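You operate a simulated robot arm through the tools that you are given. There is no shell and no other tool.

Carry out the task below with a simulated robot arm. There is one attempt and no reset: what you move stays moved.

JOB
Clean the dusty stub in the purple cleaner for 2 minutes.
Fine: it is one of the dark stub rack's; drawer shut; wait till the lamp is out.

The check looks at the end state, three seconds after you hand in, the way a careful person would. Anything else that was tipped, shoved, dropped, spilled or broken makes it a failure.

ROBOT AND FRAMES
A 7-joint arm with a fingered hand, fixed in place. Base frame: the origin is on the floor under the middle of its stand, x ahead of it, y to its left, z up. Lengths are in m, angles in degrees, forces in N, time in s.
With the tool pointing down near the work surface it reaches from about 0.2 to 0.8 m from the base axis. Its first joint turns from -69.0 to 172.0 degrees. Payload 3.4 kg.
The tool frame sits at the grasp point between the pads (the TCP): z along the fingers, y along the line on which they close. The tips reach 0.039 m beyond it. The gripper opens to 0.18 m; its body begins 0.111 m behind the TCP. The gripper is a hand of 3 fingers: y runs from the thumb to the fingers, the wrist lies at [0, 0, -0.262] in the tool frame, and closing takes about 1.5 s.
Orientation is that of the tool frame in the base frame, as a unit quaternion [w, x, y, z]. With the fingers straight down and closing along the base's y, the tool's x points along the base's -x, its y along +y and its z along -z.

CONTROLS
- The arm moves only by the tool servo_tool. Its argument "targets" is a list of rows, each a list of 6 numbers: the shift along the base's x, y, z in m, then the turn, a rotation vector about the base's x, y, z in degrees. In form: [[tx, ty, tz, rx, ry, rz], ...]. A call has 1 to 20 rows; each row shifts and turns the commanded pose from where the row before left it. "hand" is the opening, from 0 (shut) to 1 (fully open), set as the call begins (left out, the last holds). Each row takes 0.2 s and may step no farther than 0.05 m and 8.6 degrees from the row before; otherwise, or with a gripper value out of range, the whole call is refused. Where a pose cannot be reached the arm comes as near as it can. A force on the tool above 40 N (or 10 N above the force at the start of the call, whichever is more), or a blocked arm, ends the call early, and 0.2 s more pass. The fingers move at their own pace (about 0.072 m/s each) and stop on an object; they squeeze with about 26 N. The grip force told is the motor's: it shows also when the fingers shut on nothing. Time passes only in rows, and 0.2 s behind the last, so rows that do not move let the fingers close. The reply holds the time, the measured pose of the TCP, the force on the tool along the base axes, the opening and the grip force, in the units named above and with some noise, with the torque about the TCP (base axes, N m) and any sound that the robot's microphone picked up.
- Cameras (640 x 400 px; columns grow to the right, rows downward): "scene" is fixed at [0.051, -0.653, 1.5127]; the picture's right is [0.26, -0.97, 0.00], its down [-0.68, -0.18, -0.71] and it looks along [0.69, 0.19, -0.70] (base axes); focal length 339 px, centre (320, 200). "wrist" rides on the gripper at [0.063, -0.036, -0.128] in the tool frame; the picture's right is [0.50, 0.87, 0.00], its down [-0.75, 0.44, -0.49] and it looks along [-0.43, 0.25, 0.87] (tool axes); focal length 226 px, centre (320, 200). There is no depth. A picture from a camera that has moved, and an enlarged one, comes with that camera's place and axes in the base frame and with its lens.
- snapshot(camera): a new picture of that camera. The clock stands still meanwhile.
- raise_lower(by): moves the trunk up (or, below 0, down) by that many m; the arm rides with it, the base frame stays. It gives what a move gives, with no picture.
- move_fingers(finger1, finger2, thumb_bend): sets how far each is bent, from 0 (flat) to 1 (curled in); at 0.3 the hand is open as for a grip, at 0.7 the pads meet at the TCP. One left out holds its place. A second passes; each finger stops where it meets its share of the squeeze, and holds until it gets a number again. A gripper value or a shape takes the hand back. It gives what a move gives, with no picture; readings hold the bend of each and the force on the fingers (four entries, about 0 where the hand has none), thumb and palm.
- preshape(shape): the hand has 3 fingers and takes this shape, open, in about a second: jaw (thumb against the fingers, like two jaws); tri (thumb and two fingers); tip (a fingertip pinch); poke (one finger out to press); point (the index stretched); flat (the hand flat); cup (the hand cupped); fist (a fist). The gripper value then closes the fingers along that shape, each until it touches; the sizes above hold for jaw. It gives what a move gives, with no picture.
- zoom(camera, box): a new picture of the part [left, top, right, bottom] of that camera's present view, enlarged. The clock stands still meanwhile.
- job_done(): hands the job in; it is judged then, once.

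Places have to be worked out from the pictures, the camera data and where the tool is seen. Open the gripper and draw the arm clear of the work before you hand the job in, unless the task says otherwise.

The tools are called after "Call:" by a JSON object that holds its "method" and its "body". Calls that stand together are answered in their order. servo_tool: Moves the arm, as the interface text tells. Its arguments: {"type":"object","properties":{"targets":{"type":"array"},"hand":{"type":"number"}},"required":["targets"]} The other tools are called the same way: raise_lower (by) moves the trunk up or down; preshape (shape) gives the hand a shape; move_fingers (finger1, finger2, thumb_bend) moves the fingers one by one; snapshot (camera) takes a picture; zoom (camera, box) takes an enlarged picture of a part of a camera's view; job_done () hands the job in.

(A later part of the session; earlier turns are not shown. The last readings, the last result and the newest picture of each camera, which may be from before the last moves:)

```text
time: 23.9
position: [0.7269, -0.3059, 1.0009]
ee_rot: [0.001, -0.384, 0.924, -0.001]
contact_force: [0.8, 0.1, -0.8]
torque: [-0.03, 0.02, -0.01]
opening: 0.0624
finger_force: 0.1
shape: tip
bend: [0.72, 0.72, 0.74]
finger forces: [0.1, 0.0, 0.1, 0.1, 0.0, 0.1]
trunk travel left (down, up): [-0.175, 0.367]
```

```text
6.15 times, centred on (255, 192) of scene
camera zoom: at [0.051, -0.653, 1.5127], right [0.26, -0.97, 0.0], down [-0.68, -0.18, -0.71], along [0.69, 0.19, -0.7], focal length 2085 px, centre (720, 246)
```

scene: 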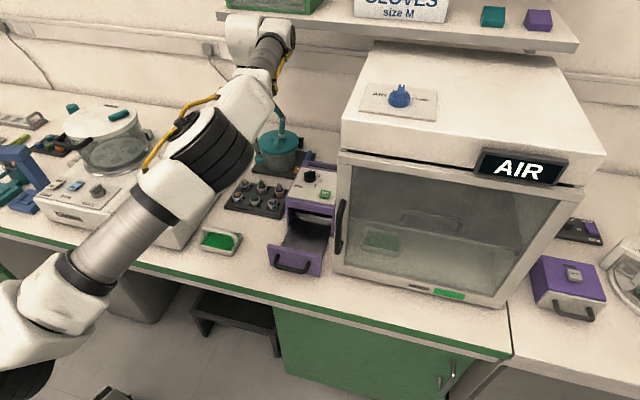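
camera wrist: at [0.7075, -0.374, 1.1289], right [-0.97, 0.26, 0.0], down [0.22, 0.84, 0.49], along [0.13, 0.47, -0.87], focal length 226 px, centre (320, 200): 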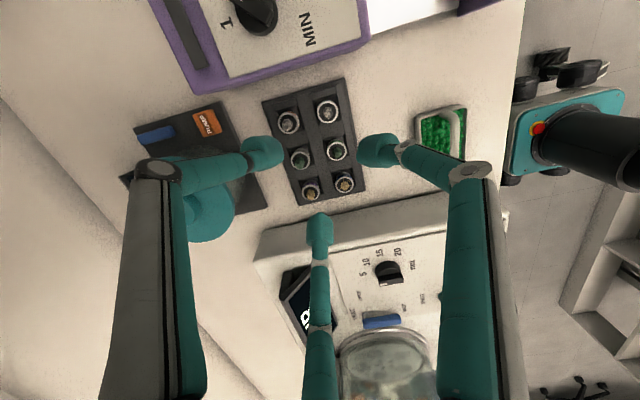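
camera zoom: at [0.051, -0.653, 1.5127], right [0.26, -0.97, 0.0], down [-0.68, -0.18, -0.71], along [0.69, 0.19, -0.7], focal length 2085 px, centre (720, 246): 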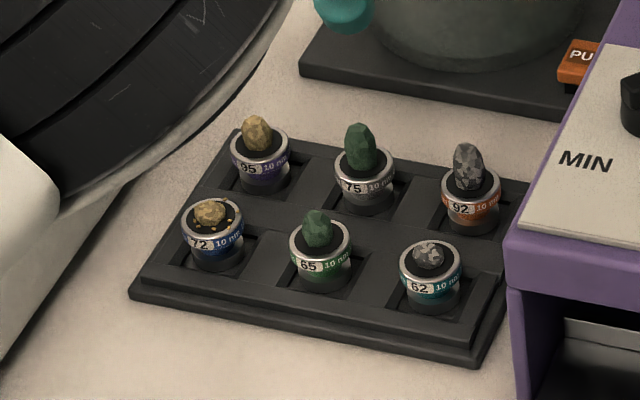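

Stub 72's ring top is at about (0.709,-0.2135,0.80). I move over it, descend to TCP z≈0.90, and look again.

Call:
{"method": "servo_tool", "body": {"targets": [[-0.004, 0.023, 0, 0, 0, 0], [-0.005, 0.023, 0, 0, 0, 0], [-0.005, 0.023, 0, 0, 0, 0], [-0.004, 0.0235, 0, 0, 0, 0], [0, 0, -0.03, 0, 0, 0], [0, 0, -0.035, 0, 0, 0], [0, 0, -0.035, 0, 0, 0], [0, 0, 0, 0, 0, 0]]}}

Call:
{"method": "snapshot", "body": {"camera": "wrist"}}

Call:
{"method": "zoom", "body": {"camera": "scene", "box": [190, 120, 310, 230]}}

```text
time: 25.7
position: [0.7105, -0.2133, 0.8985]
ee_rot: [0.002, -0.382, 0.924, -0.001]
contact_force: [0.4, 0.5, -0.4]
torque: [0.0, -0.01, 0.0]
opening: 0.0627
finger_force: 0.1
shape: tip
bend: [0.72, 0.72, 0.74]
finger forces: [0.2, 0.0, 0.0, 0.1, 0.0, 0.0]
trunk travel left (down, up): [-0.175, 0.367]
```

```text
taken
camera wrist: at [0.6902, -0.2821, 1.0272], right [-0.97, 0.26, 0.0], down [0.22, 0.84, 0.49], along [0.13, 0.47, -0.87], focal length 226 px, centre (320, 200)
```

wrist: 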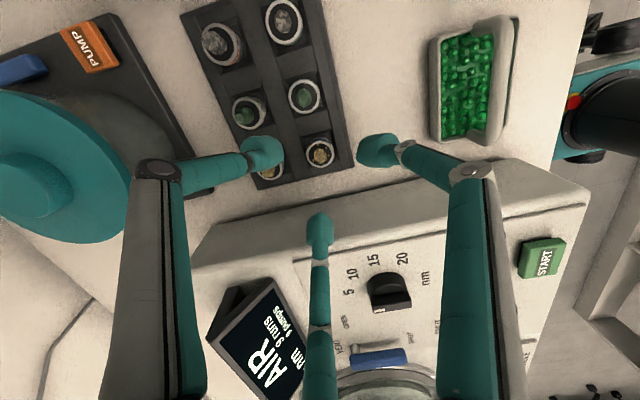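

```text
3.64 times, centred on (250, 175) of scene
camera zoom: at [0.051, -0.653, 1.5127], right [0.26, -0.97, 0.0], down [-0.68, -0.18, -0.71], along [0.69, 0.19, -0.7], focal length 1232 px, centre (574, 291)
```

zoom: 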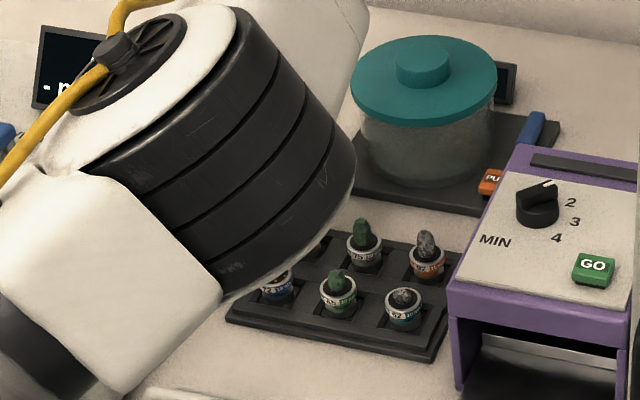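

I enlarge the stub in the wrist view to refine the centring.

Call:
{"method": "zoom", "body": {"camera": "wrist", "box": [240, 90, 400, 220]}}

Call:
{"method": "zoom", "body": {"camera": "wrist", "box": [295, 125, 345, 180]}}

```text
3.08 times, centred on (320, 155) of wrist
camera zoom: at [0.6902, -0.2821, 1.0272], right [-0.97, 0.26, 0.0], down [0.22, 0.84, 0.49], along [0.13, 0.47, -0.87], focal length 696 px, centre (320, 338)
```

zoom: 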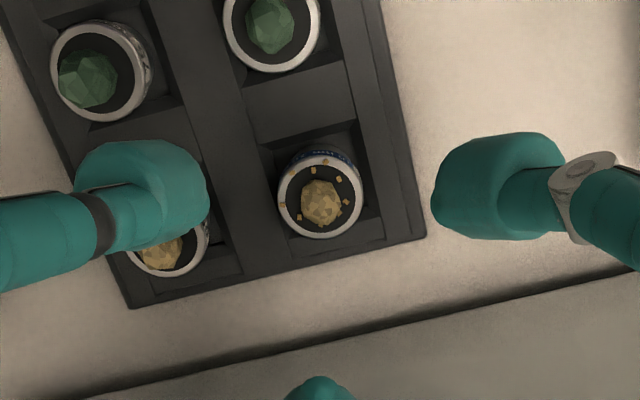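

```text
7.27 times, centred on (320, 152) of wrist
camera zoom: at [0.6902, -0.2821, 1.0272], right [-0.97, 0.26, 0.0], down [0.22, 0.84, 0.49], along [0.13, 0.47, -0.87], focal length 1644 px, centre (320, 546)
```

zoom: 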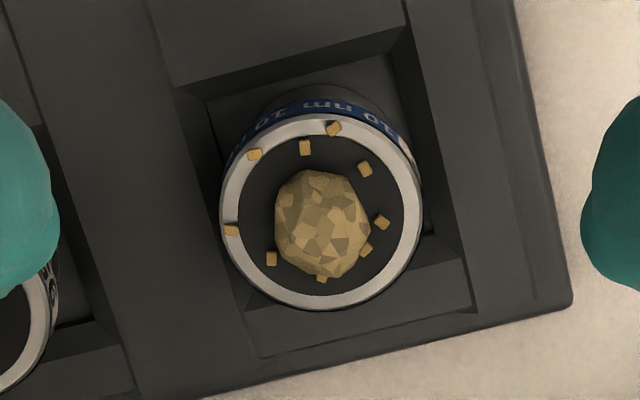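

The flecks on stub 72 are clear. It is within ~2 mm of the tool axis; ring top ≈0.798. I nudge +2 mm y and descend to TCP ≈0.838, then look again.

Call:
{"method": "servo_tool", "body": {"targets": [[-0.001, 0.002, 0, 0, 0, 0], [0, 0, -0.02, 0, 0, 0], [0, 0, -0.02, 0, 0, 0], [0, 0, -0.02, 0, 0, 0], [0, 0, 0, 0, 0, 0]]}}

Call:
{"method": "zoom", "body": {"camera": "wrist", "box": [230, 100, 410, 260]}}

Call:
{"method": "zoom", "body": {"camera": "scene", "box": [190, 130, 310, 240]}}

```text
time: 26.9
position: [0.7091, -0.2096, 0.8396]
ee_rot: [0.0, -0.383, 0.924, -0.002]
contact_force: [-0.5, 0.0, 0.1]
torque: [-0.01, 0.02, -0.01]
opening: 0.0629
finger_force: 0.1
shape: tip
bend: [0.72, 0.72, 0.74]
finger forces: [0.0, 0.1, 0.0, 0.0, 0.0, 0.1]
trunk travel left (down, up): [-0.175, 0.367]
```

```text
2.50 times, centred on (320, 180) of wrist
camera zoom: at [0.69, -0.2801, 0.9679], right [-0.97, 0.26, 0.0], down [0.22, 0.84, 0.49], along [0.13, 0.47, -0.87], focal length 565 px, centre (320, 250)
```

zoom: 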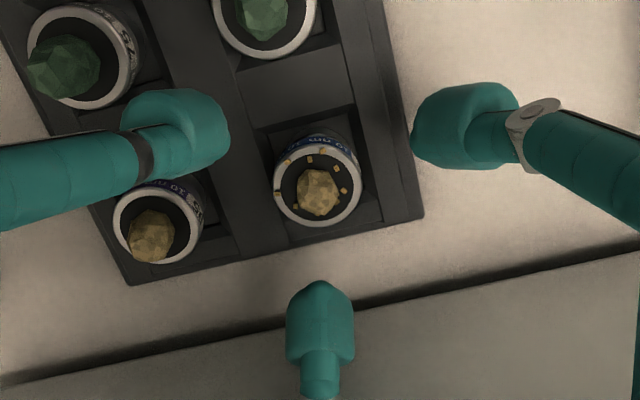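

```text
3.64 times, centred on (250, 185) of scene
camera zoom: at [0.051, -0.653, 1.5127], right [0.26, -0.97, 0.0], down [-0.68, -0.18, -0.71], along [0.69, 0.19, -0.7], focal length 1232 px, centre (574, 254)
```

zoom: 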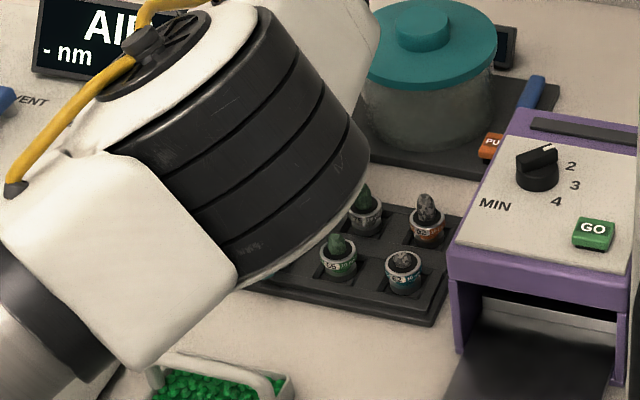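

The stub is centred within ~1 mm. I descend the last 18 mm and watch the force.

Call:
{"method": "servo_tool", "body": {"targets": [[0, 0, -0.006, 0, 0, 0], [0, 0, -0.006, 0, 0, 0], [0, 0, -0.006, 0, 0, 0], [0, 0, 0, 0, 0, 0]]}}

Call:
{"method": "zoom", "body": {"camera": "wrist", "box": [230, 100, 410, 260]}}

```text
time: 27.9
position: [0.7082, -0.2115, 0.8224]
ee_rot: [0.001, -0.382, 0.924, -0.002]
contact_force: [0.4, -5.4, 4.1]
torque: [0.43, -0.06, -0.14]
opening: 0.0615
finger_force: 0.0
shape: tip
bend: [0.72, 0.72, 0.74]
finger forces: [0.0, 6.2, 0.1, 0.1, 0.0, 0.0]
trunk travel left (down, up): [-0.175, 0.367]
```

```text
2.50 times, centred on (320, 180) of wrist
camera zoom: at [0.6886, -0.2809, 0.9502], right [-0.97, 0.26, 0.0], down [0.22, 0.84, 0.49], along [0.13, 0.47, -0.87], focal length 565 px, centre (320, 250)
```

zoom: 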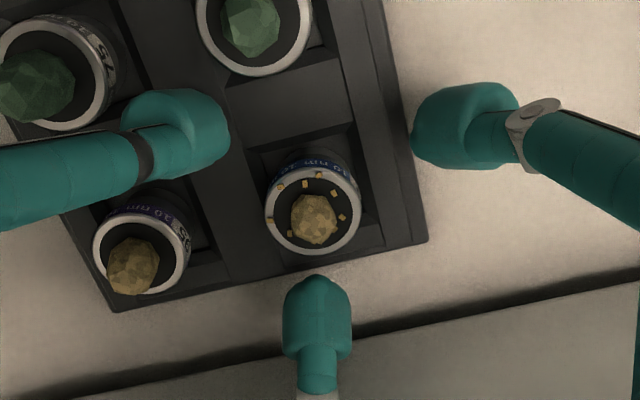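

Finger 2 (the +y one) touched the white instrument's side lightly (~6 N); its wall is at y≈−0.152, closer than I judged. I lift straight up and will use a narrower opening.

Call:
{"method": "servo_tool", "body": {"targets": [[0, -0.001, 0.012, 0, 0, 0], [0, 0, 0.02, 0, 0, 0], [0, 0, 0.02, 0, 0, 0], [0, 0, 0, 0, 0, 0]]}}

Call:
{"method": "servo_tool", "body": {"targets": [[0, 0, 0, 0, 0, 0], [0, 0, 0, 0, 0, 0], [0, 0, 0, 0, 0, 0], [0, 0, 0, 0, 0, 0]], "hand": 0.23}}

Call:
{"method": "snapshot", "body": {"camera": "wrist"}}

Call:
{"method": "snapshot", "body": {"camera": "scene"}}

```text
time: 28.9
position: [0.7076, -0.2117, 0.8742]
ee_rot: [0.001, -0.383, 0.924, 0.001]
contact_force: [0.3, -0.5, -0.4]
torque: [0.01, 0.02, -0.01]
opening: 0.0629
finger_force: 0.0
shape: tip
bend: [0.72, 0.72, 0.74]
finger forces: [0.0, 0.0, 0.1, 0.1, 0.0, 0.1]
trunk travel left (down, up): [-0.175, 0.367]
```

```text
time: 29.9
position: [0.709, -0.212, 0.8761]
ee_rot: [0.002, -0.382, 0.924, -0.001]
contact_force: [-0.4, 0.5, -0.4]
torque: [0.03, 0.0, -0.01]
opening: 0.042
finger_force: 0.1
shape: tip
bend: [0.72, 0.72, 0.74]
finger forces: [0.0, 0.1, 0.0, 0.1, 0.1, 0.0]
trunk travel left (down, up): [-0.175, 0.367]
```

```text
taken
camera wrist: at [0.6889, -0.2813, 1.0035], right [-0.97, 0.26, 0.0], down [0.22, 0.84, 0.49], along [0.13, 0.47, -0.87], focal length 226 px, centre (320, 200)
```

wrist: 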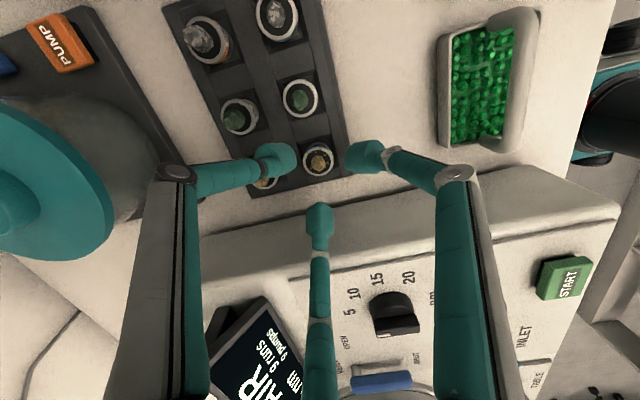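

```text
taken
```

scene: 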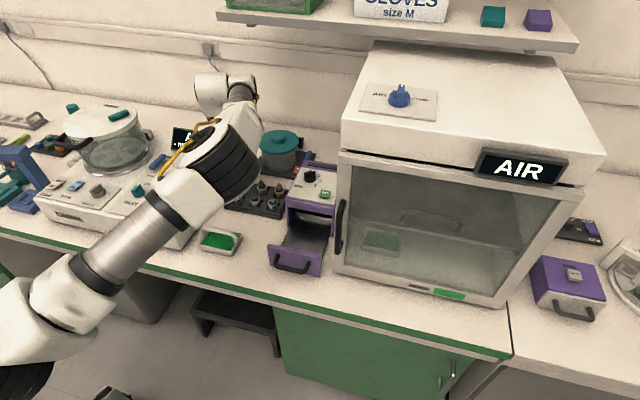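

The contact was the finger's outer knuckle against the instrument's upper edge (y≈−0.137, z≈0.845). I rotate −12° so that finger swings away from it, narrow the opening to 0.2, and check centring.

Call:
{"method": "servo_tool", "body": {"targets": [[0, 0, 0, 0, 0, -6], [0, 0, 0, 0, 0, -6], [0, 0, -0.015, 0, 0, 0], [0, 0, -0.015, 0, 0, 0], [0, 0, 0, 0, 0, 0]], "hand": 0.2}}

Call:
{"method": "zoom", "body": {"camera": "wrist", "box": [230, 100, 410, 260]}}

```text
time: 31.1
position: [0.7067, -0.2131, 0.8448]
ee_rot: [0.002, -0.284, 0.959, -0.001]
contact_force: [0.7, 0.3, 0.2]
torque: [-0.02, 0.0, 0.0]
opening: 0.0364
finger_force: 0.1
shape: tip
bend: [0.72, 0.72, 0.74]
finger forces: [0.0, 0.0, 0.1, 0.0, 0.0, 0.1]
trunk travel left (down, up): [-0.175, 0.367]
```

```text
2.50 times, centred on (320, 180) of wrist
camera zoom: at [0.6741, -0.2758, 0.9733], right [-0.89, 0.45, 0.0], down [0.39, 0.78, 0.49], along [0.23, 0.44, -0.87], focal length 565 px, centre (320, 250)
```

zoom: 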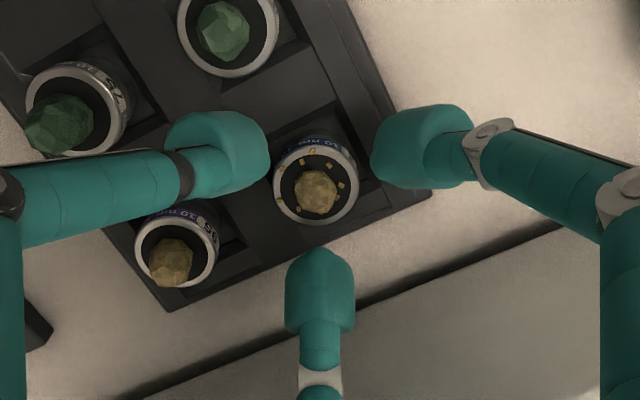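

Stub is centred to ~1 mm between the fingers. I descend in small steps to TCP ≈0.822.

Call:
{"method": "servo_tool", "body": {"targets": [[0.001, 0, -0.006, 0, 0, 0], [0, 0, -0.006, 0, 0, 0], [0, 0, -0.006, 0, 0, 0], [0, 0, -0.005, 0, 0, 0], [0, 0, 0, 0, 0, 0]]}}

Call:
{"method": "zoom", "body": {"camera": "wrist", "box": [230, 120, 410, 280]}}

```text
time: 32.3
position: [0.7086, -0.2116, 0.8225]
ee_rot: [0.001, -0.284, 0.959, -0.002]
contact_force: [-0.7, 0.8, 0.3]
torque: [-0.01, -0.02, 0.01]
opening: 0.0362
finger_force: 0.1
shape: tip
bend: [0.72, 0.72, 0.74]
finger forces: [0.1, 0.0, 0.1, 0.0, 0.0, 0.1]
trunk travel left (down, up): [-0.175, 0.367]
```

```text
2.50 times, centred on (320, 200) of wrist
camera zoom: at [0.6751, -0.275, 0.9499], right [-0.89, 0.45, 0.0], down [0.39, 0.78, 0.49], along [0.23, 0.44, -0.87], focal length 565 px, centre (320, 200)
```

zoom: 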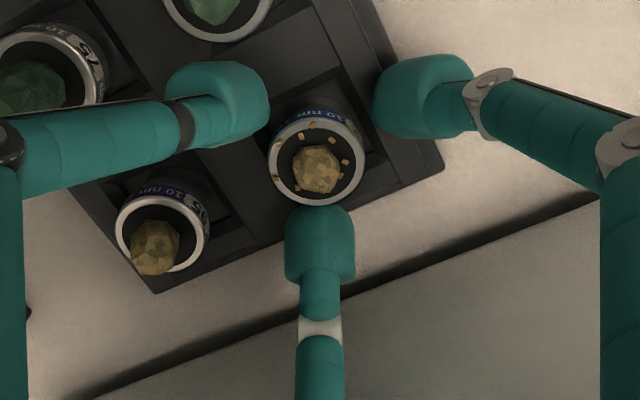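

No contact; stub centred. I lower 2 mm more and close gently on the stub's side.

Call:
{"method": "servo_tool", "body": {"targets": [[0.0005, 0, -0.002, 0, 0, 0], [0, 0, 0, 0, 0, 0]]}}

Call:
{"method": "servo_tool", "body": {"targets": [[0, 0, 0, 0, 0, 0], [0, 0, 0, 0, 0, 0], [0, 0, 0, 0, 0, 0], [0, 0, 0, 0, 0, 0], [0, 0, 0, 0, 0, 0]], "hand": 0.0}}

Call:
{"method": "zoom", "body": {"camera": "wrist", "box": [230, 120, 410, 280]}}

```text
time: 32.9
position: [0.7084, -0.2115, 0.8207]
ee_rot: [0.002, -0.284, 0.959, -0.002]
contact_force: [0.3, -0.5, 0.4]
torque: [0.01, 0.02, -0.01]
opening: 0.0367
finger_force: 0.1
shape: tip
bend: [0.72, 0.72, 0.74]
finger forces: [0.1, 0.0, 0.0, 0.0, 0.0, 0.1]
trunk travel left (down, up): [-0.175, 0.367]
```

```text
time: 34.1
position: [0.7094, -0.2108, 0.8193]
ee_rot: [0.002, -0.284, 0.959, -0.001]
contact_force: [1.1, 0.1, -0.3]
torque: [0.04, 0.04, 0.01]
opening: 0.0236
finger_force: 26.1
shape: tip
bend: [0.71, 0.72, 0.73]
finger forces: [23.4, 23.6, 0.0, 0.0, 23.7, 0.1]
trunk travel left (down, up): [-0.175, 0.367]
```

```text
2.50 times, centred on (320, 200) of wrist
camera zoom: at [0.6758, -0.2751, 0.9477], right [-0.89, 0.45, 0.0], down [0.39, 0.78, 0.49], along [0.23, 0.44, -0.87], focal length 565 px, centre (320, 200)
```

zoom: 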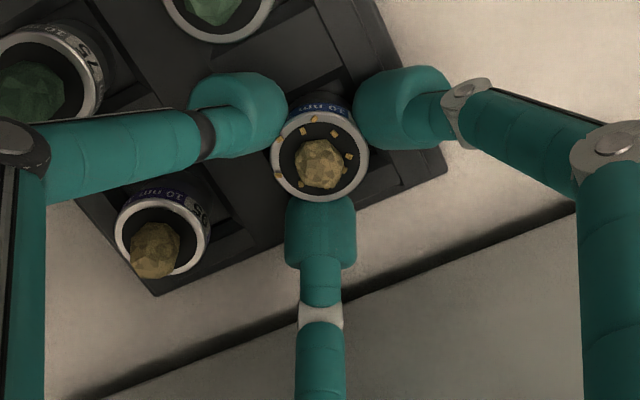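

All three fingers hold the stub evenly. I lift straight up slowly.

Call:
{"method": "servo_tool", "body": {"targets": [[0, 0, 0.005, 0, 0, 0], [0, 0, 0.01, 0, 0, 0], [0, 0, 0.015, 0, 0, 0], [0, 0, 0.02, 0, 0, 0], [0, 0, 0.02, 0, 0, 0], [0, 0, 0.02, 0, 0, 0], [0, 0, 0.02, 0, 0, 0], [0, 0, 0, 0, 0, 0]]}}

Call:
{"method": "snapshot", "body": {"camera": "wrist"}}

Call:
{"method": "snapshot", "body": {"camera": "scene"}}

```text
time: 35.9
position: [0.7087, -0.2122, 0.9317]
ee_rot: [0.0, -0.283, 0.959, -0.001]
contact_force: [-0.3, -0.6, -0.4]
torque: [-0.02, 0.03, 0.0]
opening: 0.0236
finger_force: 25.8
shape: tip
bend: [0.71, 0.72, 0.73]
finger forces: [23.5, 23.6, 0.0, 0.0, 23.7, 0.0]
trunk travel left (down, up): [-0.175, 0.367]
```

```text
taken
camera wrist: at [0.6755, -0.2757, 1.0595], right [-0.89, 0.45, 0.0], down [0.39, 0.78, 0.49], along [0.23, 0.44, -0.87], focal length 226 px, centre (320, 200)
```

wrist: 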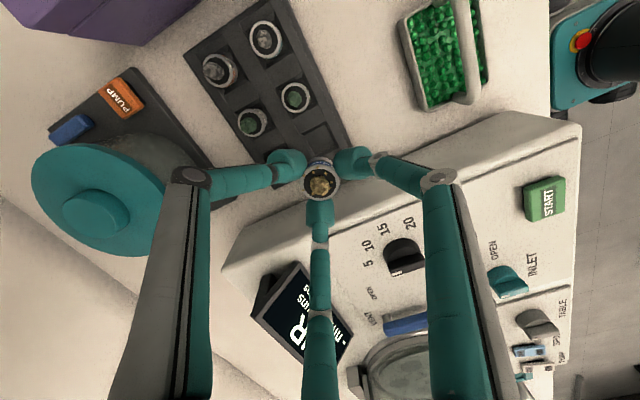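

```text
taken
```

scene: 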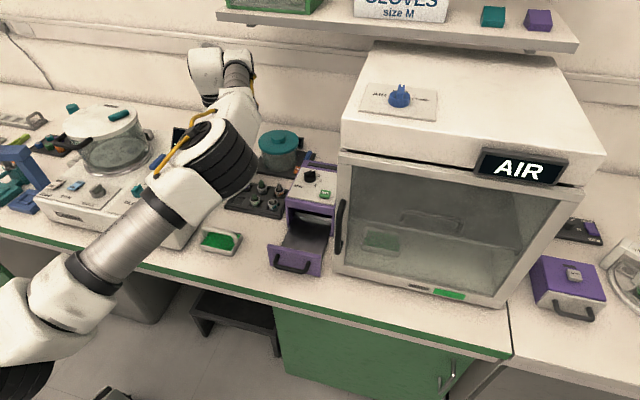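

The stub is held firmly and the rest of the rack is undisturbed. Now I carry it at z≈1.0 above the open drawer (tray about x 0.535–0.66, y −0.51…−0.40) and look down at it.

Call:
{"method": "servo_tool", "body": {"targets": [[0, 0, 0.02, 0, 0, 0], [0, 0, 0.025, 0, 0, 0], [-0.005, -0.01, 0.025, 0, 0, -1], [-0.012, -0.024, 0, 0, 0, -1], [-0.012, -0.025, 0, 0, 0, -1], [-0.012, -0.025, 0, 0, 0, 0], [-0.012, -0.025, 0, 0, 0, 0], [-0.012, -0.025, 0, 0, 0, 0], [-0.012, -0.025, 0, 0, 0, 0], [-0.012, -0.025, 0, 0, 0, 0], [-0.012, -0.025, 0, 0, 0, 0], [-0.006, -0.016, 0, 0, 0, 0], [0, 0, 0, 0, 0, 0]]}}

Call:
{"method": "snapshot", "body": {"camera": "wrist"}}

Call:
{"method": "snapshot", "body": {"camera": "scene"}}

```text
time: 38.7
position: [0.6013, -0.4362, 1.0008]
ee_rot: [0.001, -0.259, 0.966, -0.001]
contact_force: [-0.3, -0.7, -0.3]
torque: [0.02, -0.02, 0.02]
opening: 0.0238
finger_force: 26.0
shape: tip
bend: [0.71, 0.72, 0.73]
finger forces: [23.4, 23.6, 0.0, 0.0, 23.6, 0.0]
trunk travel left (down, up): [-0.175, 0.367]
```

```text
taken
camera wrist: at [0.565, -0.4973, 1.128], right [-0.87, 0.5, 0.0], down [0.43, 0.75, 0.49], along [0.25, 0.42, -0.87], focal length 226 px, centre (320, 200)
```

wrist: 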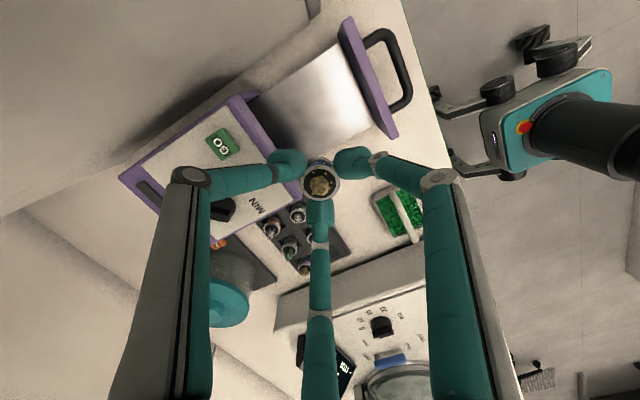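

```text
taken
```

scene: 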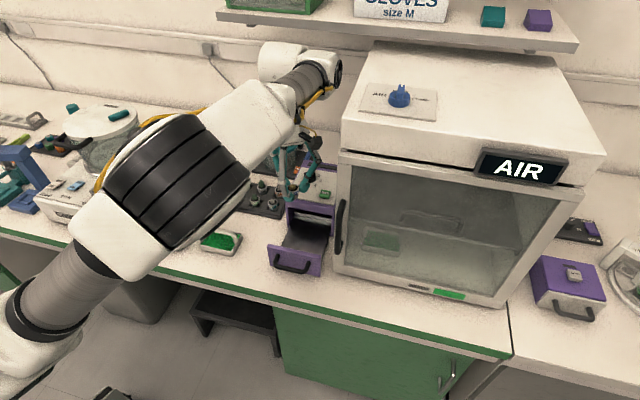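

Call:
{"method": "zoom", "body": {"camera": "wrist", "box": [230, 10, 430, 210]}}

Call:
{"method": "zoom", "body": {"camera": "scene", "box": [260, 120, 360, 280]}}

```text
2.00 times, centred on (330, 110) of wrist
camera zoom: at [0.565, -0.4973, 1.128], right [-0.87, 0.5, 0.0], down [0.43, 0.75, 0.49], along [0.25, 0.42, -0.87], focal length 452 px, centre (300, 380)
```

zoom: 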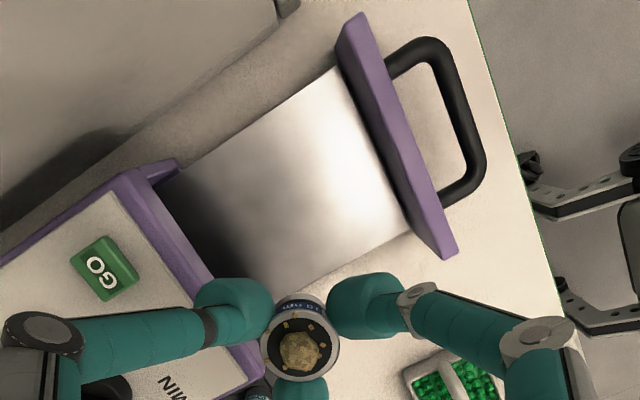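

```text
2.50 times, centred on (310, 200) of scene
camera zoom: at [0.051, -0.653, 1.5127], right [0.26, -0.97, 0.0], down [-0.68, -0.18, -0.71], along [0.69, 0.19, -0.7], focal length 847 px, centre (345, 200)
```

zoom: 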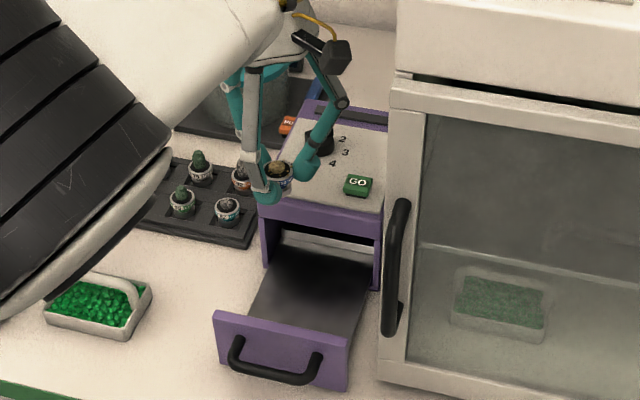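

The tray is a flat sheet (x≈0.528…0.648, y −0.51…−0.394, front panel top ≈0.849). There's about 120 mm between panel and cleaner lip; yaw 30° is the most compact. I lower to TCP ≈0.915 over the tray centre and re-measure.

Call:
{"method": "servo_tool", "body": {"targets": [[0, -0.008, -0.02, 0, 0, 0], [0, -0.007, -0.022, 0, 0, 0], [0, 0, -0.022, 0, 0, 0], [0, 0, -0.022, 0, 0, 0], [0, 0, 0, 0, 0, 0]]}}

Call:
{"method": "snapshot", "body": {"camera": "wrist"}}

Call:
{"method": "zoom", "body": {"camera": "wrist", "box": [180, 10, 430, 260]}}

Call:
{"method": "zoom", "body": {"camera": "scene", "box": [250, 130, 370, 290]}}

```text
time: 39.9
position: [0.6023, -0.45, 0.9153]
ee_rot: [0.001, -0.26, 0.965, -0.003]
contact_force: [-0.5, -1.1, -0.4]
torque: [0.01, 0.01, -0.02]
opening: 0.0239
finger_force: 26.3
shape: tip
bend: [0.71, 0.72, 0.73]
finger forces: [23.6, 23.6, 0.0, 0.1, 23.8, 0.0]
trunk travel left (down, up): [-0.175, 0.367]
```

```text
taken
camera wrist: at [0.5657, -0.5106, 1.0427], right [-0.87, 0.5, -0.01], down [0.43, 0.76, 0.49], along [0.25, 0.42, -0.87], focal length 226 px, centre (320, 200)
```

wrist: 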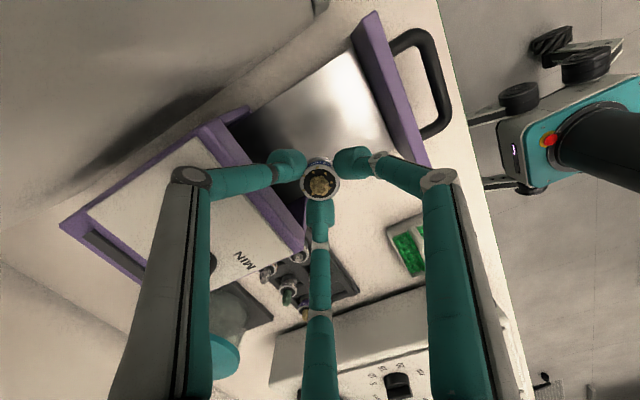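

```text
1.60 times, centred on (305, 135) of wrist
camera zoom: at [0.5657, -0.5106, 1.0427], right [-0.87, 0.5, -0.01], down [0.43, 0.76, 0.49], along [0.25, 0.42, -0.87], focal length 362 px, centre (344, 304)
```

zoom: 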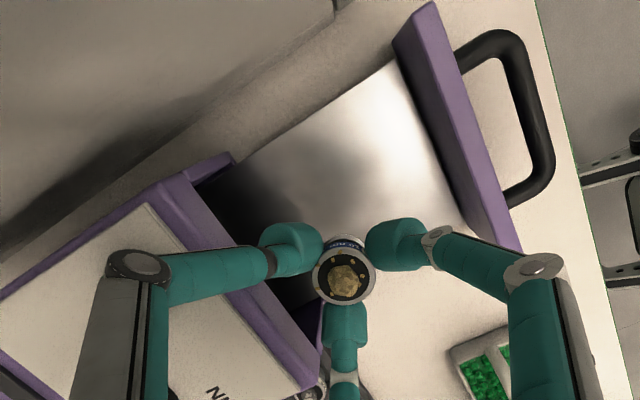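

```text
2.50 times, centred on (310, 210) of scene
camera zoom: at [0.051, -0.653, 1.5127], right [0.26, -0.97, 0.0], down [-0.68, -0.18, -0.71], along [0.69, 0.19, -0.7], focal length 847 px, centre (345, 175)
```

zoom: 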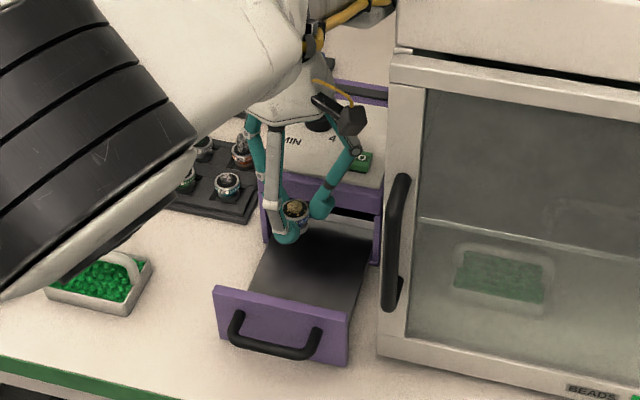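

I zoom tightly on the panel edge and on the cleaner lip to get exact clearances relative to the tool.

Call:
{"method": "zoom", "body": {"camera": "wrist", "box": [330, 0, 450, 180]}}

Call:
{"method": "zoom", "body": {"camera": "wrist", "box": [190, 100, 330, 260]}}

Call:
{"method": "zoom", "body": {"camera": "scene", "box": [260, 190, 350, 290]}}

```text
2.22 times, centred on (390, 90) of wrist
camera zoom: at [0.5657, -0.5106, 1.0427], right [-0.87, 0.5, -0.01], down [0.43, 0.76, 0.49], along [0.25, 0.42, -0.87], focal length 502 px, centre (164, 444)
```

zoom: 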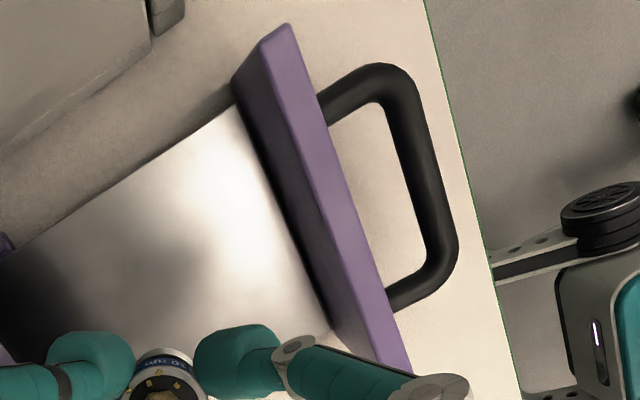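

```text
2.50 times, centred on (260, 180) of wrist
camera zoom: at [0.5657, -0.5106, 1.0427], right [-0.87, 0.5, -0.01], down [0.43, 0.76, 0.49], along [0.25, 0.42, -0.87], focal length 565 px, centre (470, 250)
```

zoom: 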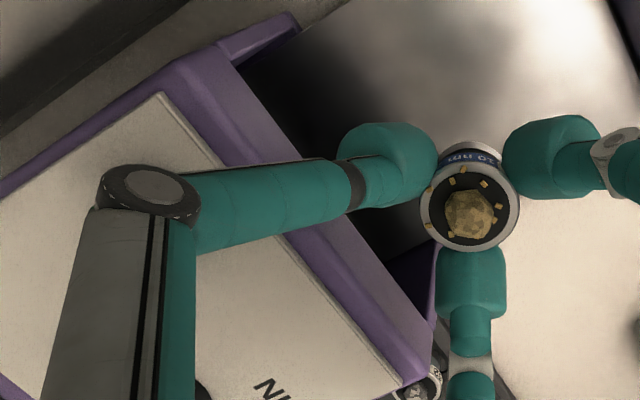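

```text
4.00 times, centred on (305, 240) of scene
camera zoom: at [0.051, -0.653, 1.5127], right [0.26, -0.97, 0.0], down [-0.68, -0.18, -0.71], along [0.69, 0.19, -0.7], focal length 1355 px, centre (380, 40)
```

zoom: 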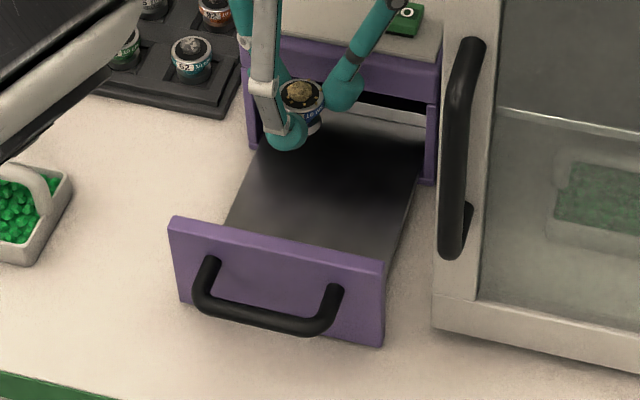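

Panel inner face ≈0.526, cleaner front ≈0.654: x≈0.604 leaves several mm both sides. I zoom on the held stub to judge its height for the release.

Call:
{"method": "zoom", "body": {"camera": "scene", "box": [275, 195, 315, 235]}}

Call:
{"method": "zoom", "body": {"camera": "scene", "box": [225, 180, 285, 220]}}

```text
10.00 times, centred on (295, 215) of scene
camera zoom: at [0.051, -0.653, 1.5127], right [0.26, -0.97, 0.0], down [-0.68, -0.18, -0.71], along [0.69, 0.19, -0.7], focal length 3388 px, centre (570, 50)
```

zoom: 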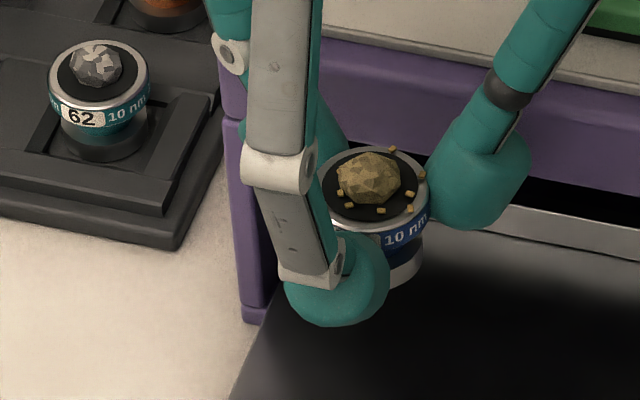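

```text
10.00 times, centred on (255, 200) of scene
camera zoom: at [0.051, -0.653, 1.5127], right [0.26, -0.97, 0.0], down [-0.68, -0.18, -0.71], along [0.69, 0.19, -0.7], focal length 3388 px, centre (970, 200)
```

zoom: 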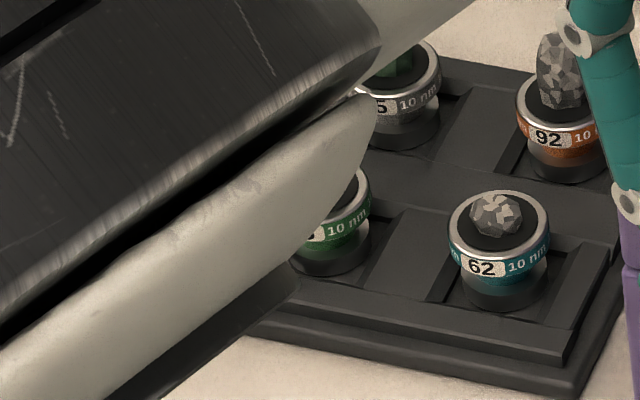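

The stub is ~24 mm tall; its bottom sits ~45 mm below the TCP, so touchdown is expected near TCP z≈0.82. I centre at x≈0.604 and descend to ≈0.845, then check clearances.

Call:
{"method": "servo_tool", "body": {"targets": [[0.0015, -0.001, -0.015, 0, 0, 0], [0, 0, -0.02, 0, 0, 0], [0, 0, -0.02, 0, 0, 0], [0, 0, -0.015, 0, 0, 0], [0, 0, 0, 0, 0, 0]]}}

Call:
{"method": "snapshot", "body": {"camera": "wrist"}}

Call:
{"method": "zoom", "body": {"camera": "scene", "box": [260, 180, 350, 280]}}

```text
time: 41.1
position: [0.6031, -0.4492, 0.846]
ee_rot: [0.001, -0.259, 0.966, -0.003]
contact_force: [-0.2, -0.1, 0.5]
torque: [0.02, 0.0, 0.0]
opening: 0.0238
finger_force: 25.2
shape: tip
bend: [0.71, 0.72, 0.73]
finger forces: [23.6, 23.6, 0.0, 0.0, 23.7, 0.1]
trunk travel left (down, up): [-0.175, 0.367]
```

```text
taken
camera wrist: at [0.5662, -0.5108, 0.9736], right [-0.87, 0.5, -0.01], down [0.43, 0.76, 0.49], along [0.25, 0.42, -0.87], focal length 226 px, centre (320, 200)
```

wrist: 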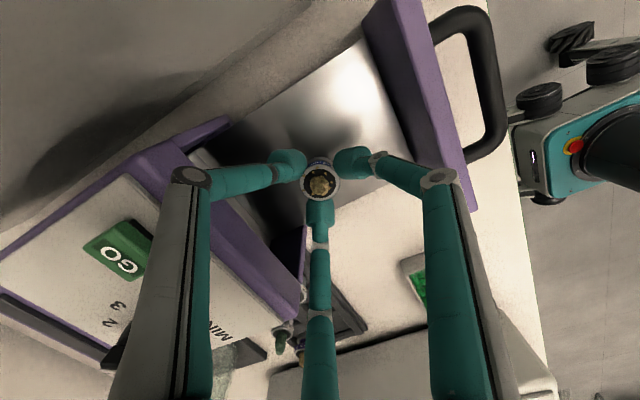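

```text
4.00 times, centred on (305, 230) of scene
camera zoom: at [0.051, -0.653, 1.5127], right [0.26, -0.97, 0.0], down [-0.68, -0.18, -0.71], along [0.69, 0.19, -0.7], focal length 1355 px, centre (380, 80)
```

zoom: 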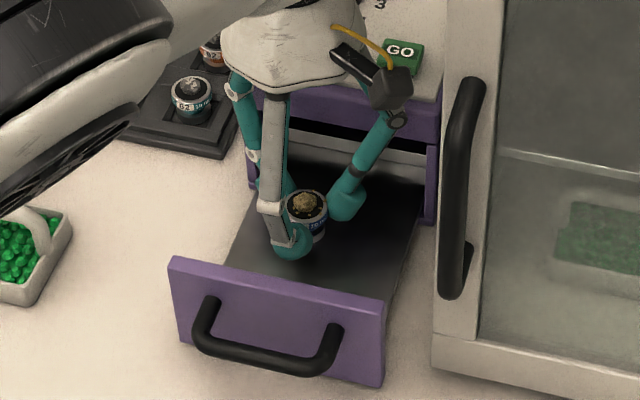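

No contact; clearances look fine. I continue down to ≈0.828 gently.

Call:
{"method": "servo_tool", "body": {"targets": [[0.001, 0, -0.006, 0, 0, 0], [0, 0, -0.006, 0, 0, 0], [0, 0, -0.005, 0, 0, 0], [0, 0, 0, 0, 0, 0]]}}

Call:
{"method": "zoom", "body": {"camera": "scene", "box": [275, 200, 335, 260]}}

Call:
{"method": "snapshot", "body": {"camera": "wrist"}}

```text
time: 42.1
position: [0.6035, -0.4492, 0.8282]
ee_rot: [0.001, -0.259, 0.966, -0.004]
contact_force: [-0.3, -0.4, -0.3]
torque: [0.01, -0.01, 0.02]
opening: 0.0238
finger_force: 26.2
shape: tip
bend: [0.71, 0.72, 0.73]
finger forces: [23.6, 23.6, 0.1, 0.1, 23.6, 0.1]
trunk travel left (down, up): [-0.175, 0.367]
```

```text
6.67 times, centred on (305, 230) of scene
camera zoom: at [0.051, -0.653, 1.5127], right [0.26, -0.97, 0.0], down [-0.68, -0.18, -0.71], along [0.69, 0.19, -0.7], focal length 2259 px, centre (420, 0)
```

zoom: 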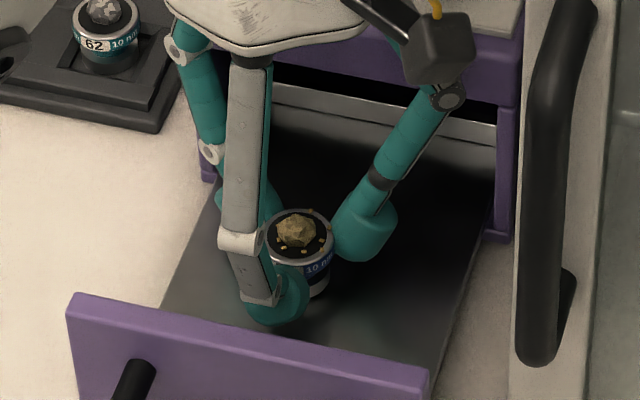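

```text
taken
camera wrist: at [0.5665, -0.5108, 0.9568], right [-0.87, 0.5, -0.01], down [0.43, 0.76, 0.49], along [0.25, 0.42, -0.87], focal length 226 px, centre (320, 200)
```

wrist: 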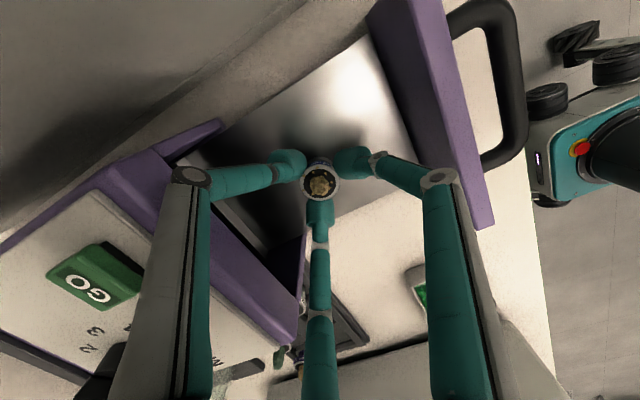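

Still free. I continue in 2 mm steps, watching for a rise in the vertical force.

Call:
{"method": "servo_tool", "body": {"targets": [[0, 0, -0.002, 0, 0, 0], [0, 0, -0.002, 0, 0, 0], [0, 0, 0, 0, 0, 0]]}}

Call:
{"method": "servo_tool", "body": {"targets": [[0, 0, -0.002, 0, 0, 0], [0, 0, 0, 0, 0, 0]]}}

```text
time: 42.9
position: [0.6034, -0.4499, 0.8263]
ee_rot: [0.002, -0.259, 0.966, -0.003]
contact_force: [0.6, -0.3, 9.3]
torque: [0.0, 0.02, -0.01]
opening: 0.0237
finger_force: 26.3
shape: tip
bend: [0.72, 0.72, 0.74]
finger forces: [24.9, 25.0, 0.1, 0.0, 24.7, 0.1]
trunk travel left (down, up): [-0.175, 0.367]
```

```text
time: 43.5
position: [0.6012, -0.4477, 0.8207]
ee_rot: [-0.001, -0.258, 0.966, -0.002]
contact_force: [-0.4, 0.0, -1.8]
torque: [0.04, -0.01, 0.04]
opening: 0.0221
finger_force: 25.7
shape: tip
bend: [0.72, 0.73, 0.74]
finger forces: [60.8, 55.2, 0.1, 0.1, 23.0, 0.0]
trunk travel left (down, up): [-0.175, 0.367]
```

At TCP 0.826 the stub touched down (9 N), and the second step slid the fingers slightly down the stub. I look before releasing.

Call:
{"method": "snapshot", "body": {"camera": "wrist"}}

Call:
{"method": "zoom", "body": {"camera": "scene", "box": [275, 200, 335, 260]}}

Call:
{"method": "zoom", "body": {"camera": "wrist", "box": [250, 130, 390, 250]}}

```text
taken
camera wrist: at [0.5665, -0.5108, 0.9485], right [-0.87, 0.5, 0.0], down [0.44, 0.76, 0.49], along [0.25, 0.42, -0.87], focal length 226 px, centre (320, 200)
```

wrist: 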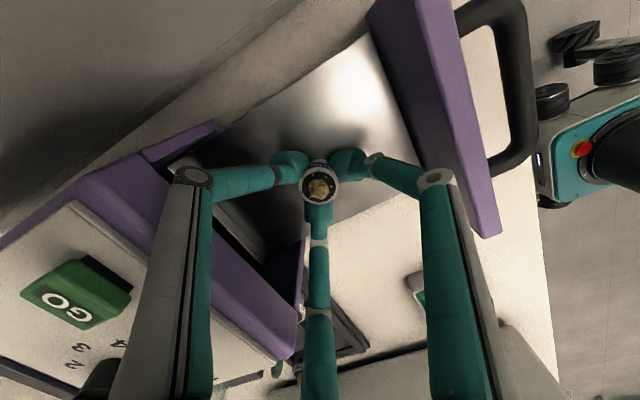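

```text
6.67 times, centred on (305, 230) of scene
camera zoom: at [0.051, -0.653, 1.5127], right [0.26, -0.97, 0.0], down [-0.68, -0.18, -0.71], along [0.69, 0.19, -0.7], focal length 2259 px, centre (420, 0)
```

zoom: 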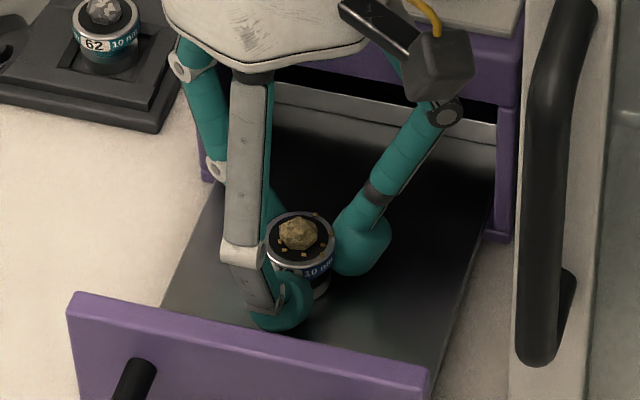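

```text
3.33 times, centred on (320, 190) of wrist
camera zoom: at [0.5665, -0.5108, 0.9485], right [-0.87, 0.5, 0.0], down [0.44, 0.76, 0.49], along [0.25, 0.42, -0.87], focal length 754 px, centre (320, 233)
```

zoom: 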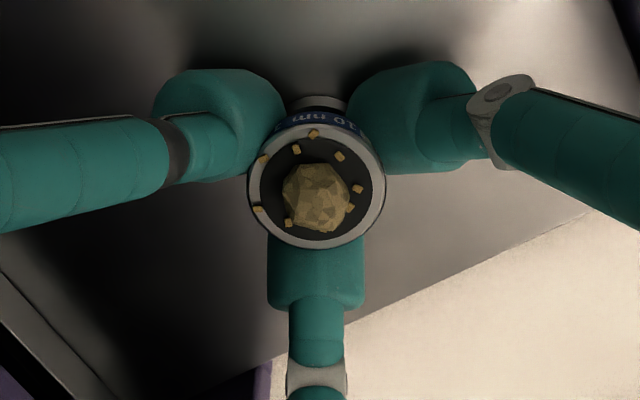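

The stub stands upright on the tray with the dust side up. I open the fingers a little (0.2) without moving the arm.

Call:
{"method": "servo_tool", "body": {"targets": [[0, 0, 0, 0, 0, 0], [0, 0, 0, 0, 0, 0], [0, 0, 0, 0, 0, 0], [0, 0, 0, 0, 0, 0]], "hand": 0.2}}

Call:
{"method": "zoom", "body": {"camera": "wrist", "box": [230, 120, 410, 260]}}

Call:
{"method": "zoom", "body": {"camera": "scene", "box": [275, 200, 335, 260]}}

```text
time: 44.5
position: [0.6042, -0.4496, 0.821]
ee_rot: [0.0, -0.259, 0.966, -0.003]
contact_force: [0.1, -0.4, -0.2]
torque: [0.01, 0.02, 0.01]
opening: 0.0359
finger_force: 0.0
shape: tip
bend: [0.72, 0.72, 0.74]
finger forces: [0.1, 0.1, 0.0, 0.1, 0.0, 0.1]
trunk travel left (down, up): [-0.175, 0.367]
```

```text
2.86 times, centred on (320, 190) of wrist
camera zoom: at [0.5679, -0.5108, 0.9496], right [-0.87, 0.5, 0.0], down [0.43, 0.76, 0.49], along [0.25, 0.42, -0.87], focal length 646 px, centre (320, 229)
```

zoom: 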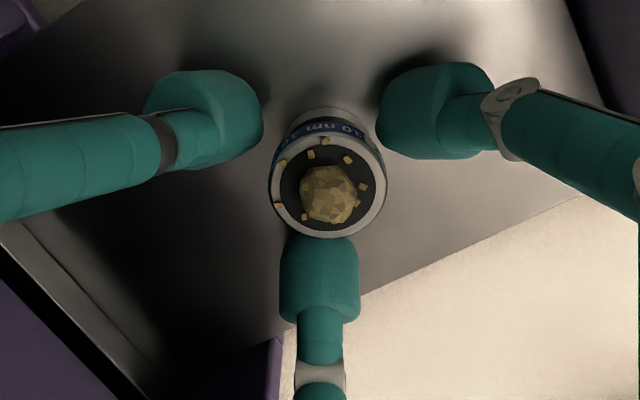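

```text
6.67 times, centred on (305, 230) of scene
camera zoom: at [0.051, -0.653, 1.5127], right [0.26, -0.97, 0.0], down [-0.68, -0.18, -0.71], along [0.69, 0.19, -0.7], focal length 2259 px, centre (420, 0)
```

zoom: 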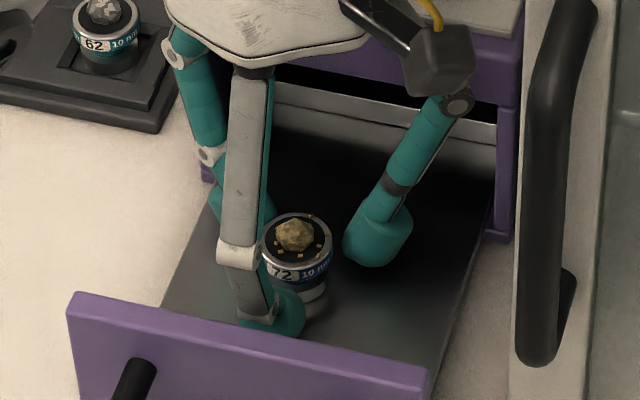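

Released cleanly; the stub stands upright ~2 mm off the hand's centre. I nudge 1 mm to centre and lift straight up slowly.

Call:
{"method": "servo_tool", "body": {"targets": [[-0.001, 0.001, 0, 0, 0, 0], [0, 0, 0.006, 0, 0, 0], [0, 0, 0.008, 0, 0, 0], [0, 0, 0.01, 0, 0, 0], [0, 0, 0.015, 0, 0, 0], [0, 0, 0, 0, 0, 0]]}}

Call:
{"method": "zoom", "body": {"camera": "scene", "box": [260, 180, 350, 280]}}

```text
time: 45.9
position: [0.6062, -0.4498, 0.8615]
ee_rot: [0.002, -0.258, 0.966, -0.002]
contact_force: [-0.5, -0.5, -0.9]
torque: [0.03, 0.01, 0.02]
opening: 0.0356
finger_force: 0.1
shape: tip
bend: [0.72, 0.72, 0.74]
finger forces: [0.0, 0.0, 0.0, 0.0, 0.1, 0.0]
trunk travel left (down, up): [-0.175, 0.367]
```

```text
4.00 times, centred on (305, 230) of scene
camera zoom: at [0.051, -0.653, 1.5127], right [0.26, -0.97, 0.0], down [-0.68, -0.18, -0.71], along [0.69, 0.19, -0.7], focal length 1355 px, centre (380, 80)
```

zoom: 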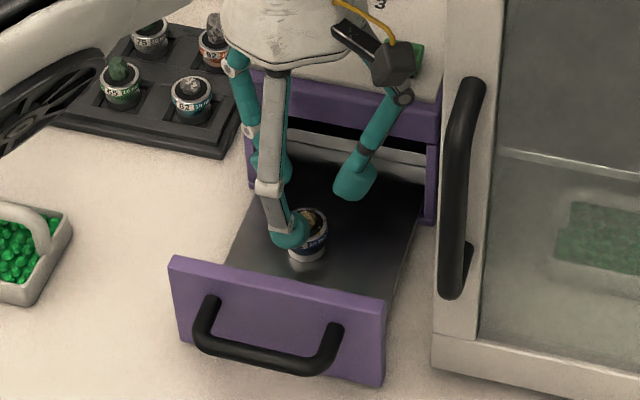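

The stub stands alone upright on the tray. I lift clear, then retreat to in front of the drawer (handle bar about x≈0.478, z≈0.815) with fingers closed, staying high.

Call:
{"method": "servo_tool", "body": {"targets": [[0, 0, 0.03, 0, 0, 0], [0, 0, 0.04, 0, 0, 0], [0, 0, 0.04, 0, 0, 0], [-0.03, 0, 0.01, 0, 0, 0], [-0.045, 0, 0, 0, 0, 0], [-0.045, 0, 0, 0, 0, 0], [-0.045, 0, 0, 0, 0, 0], [-0.041, 0, 0, 0, 0, 0], [0, 0, 0, 0, 0, 0]]}}

Call:
{"method": "servo_tool", "body": {"targets": [[0, 0, 0, 0, 0, 0], [0, 0, 0, 0, 0, 0], [0, 0, 0, 0, 0, 0], [0, 0, 0, 0, 0, 0]], "hand": 0.0}}

Call:
{"method": "snapshot", "body": {"camera": "wrist"}}

Call:
{"method": "snapshot", "body": {"camera": "scene"}}

```text
time: 47.9
position: [0.3986, -0.4492, 0.9803]
ee_rot: [0.0, -0.259, 0.966, -0.001]
contact_force: [0.2, 0.3, 0.5]
torque: [0.0, 0.03, 0.0]
opening: 0.0359
finger_force: 0.0
shape: tip
bend: [0.72, 0.72, 0.74]
finger forces: [0.0, 0.1, 0.0, 0.0, 0.1, 0.1]
trunk travel left (down, up): [-0.175, 0.367]
```

```text
time: 48.9
position: [0.3968, -0.4505, 0.9808]
ee_rot: [0.001, -0.259, 0.966, -0.002]
contact_force: [-0.6, 0.4, 0.0]
torque: [0.03, 0.0, -0.02]
opening: 0.0002
finger_force: 25.9
shape: tip
bend: [0.66, 0.66, 0.66]
finger forces: [0.0, 0.0, 0.1, 0.0, 0.0, 0.1]
trunk travel left (down, up): [-0.175, 0.367]
```

```text
taken
camera wrist: at [0.361, -0.5126, 1.1081], right [-0.87, 0.5, 0.0], down [0.43, 0.75, 0.49], along [0.25, 0.42, -0.87], focal length 226 px, centre (320, 200)
```

wrist: 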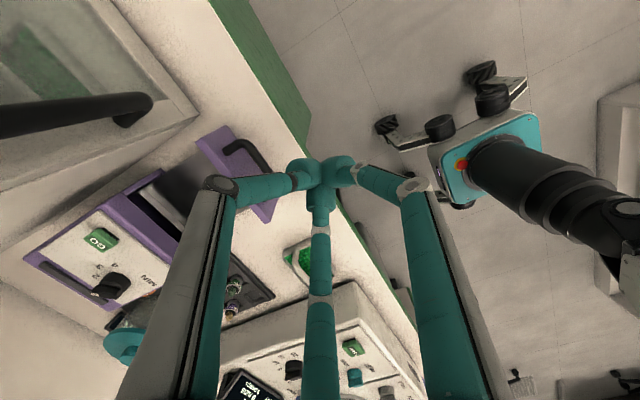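

```text
taken
```

scene: 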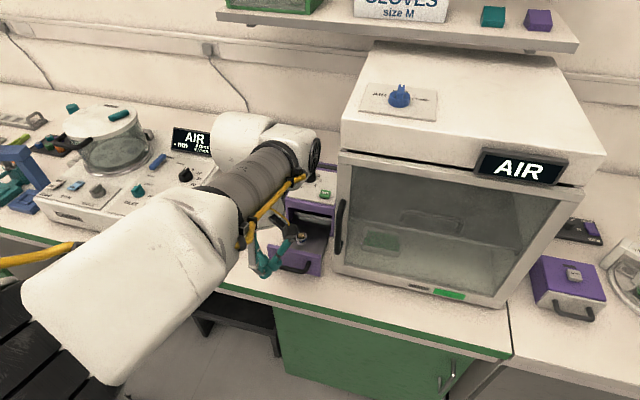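

Fingers are bunched together. I lower in front of the drawer handle to TCP z≈0.845 and check alignment.

Call:
{"method": "servo_tool", "body": {"targets": [[0, 0, -0.04, 0, 0, 0], [0, 0, -0.04, 0, 0, 0], [0, 0, -0.035, 0, 0, 0], [0, 0, -0.02, 0, 0, 0], [0, 0, 0, 0, 0, 0]]}}

Call:
{"method": "snapshot", "body": {"camera": "wrist"}}

Call:
{"method": "zoom", "body": {"camera": "scene", "box": [230, 190, 350, 310]}}

```text
time: 50.1
position: [0.3979, -0.4511, 0.8464]
ee_rot: [0.002, -0.258, 0.966, -0.001]
contact_force: [-0.5, 0.7, -0.2]
torque: [-0.01, -0.01, 0.0]
opening: 0.0001
finger_force: 26.3
shape: tip
bend: [0.66, 0.66, 0.66]
finger forces: [0.0, 0.0, 0.0, 0.1, 0.1, 0.0]
trunk travel left (down, up): [-0.175, 0.367]
```

```text
taken
camera wrist: at [0.3605, -0.5122, 0.973], right [-0.87, 0.5, 0.0], down [0.43, 0.75, 0.49], along [0.25, 0.42, -0.87], focal length 226 px, centre (320, 200)
```

wrist: 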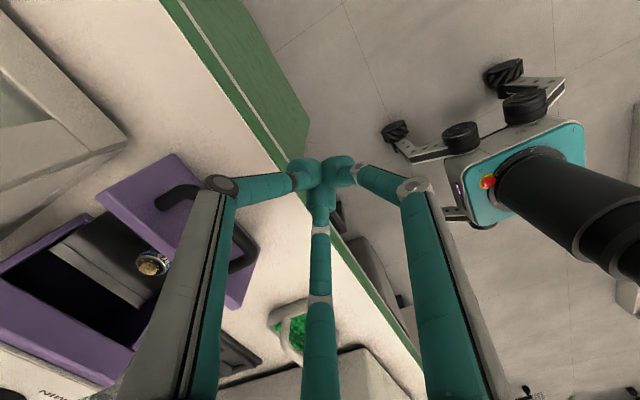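

```text
3.33 times, centred on (290, 250) of scene
camera zoom: at [0.051, -0.653, 1.5127], right [0.26, -0.97, 0.0], down [-0.68, -0.18, -0.71], along [0.69, 0.19, -0.7], focal length 1129 px, centre (420, 33)
```

zoom: 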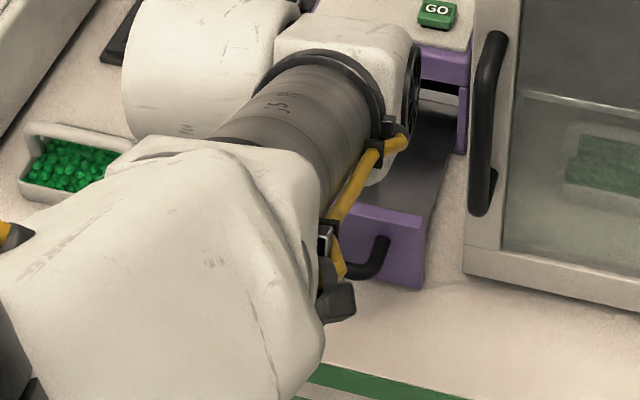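

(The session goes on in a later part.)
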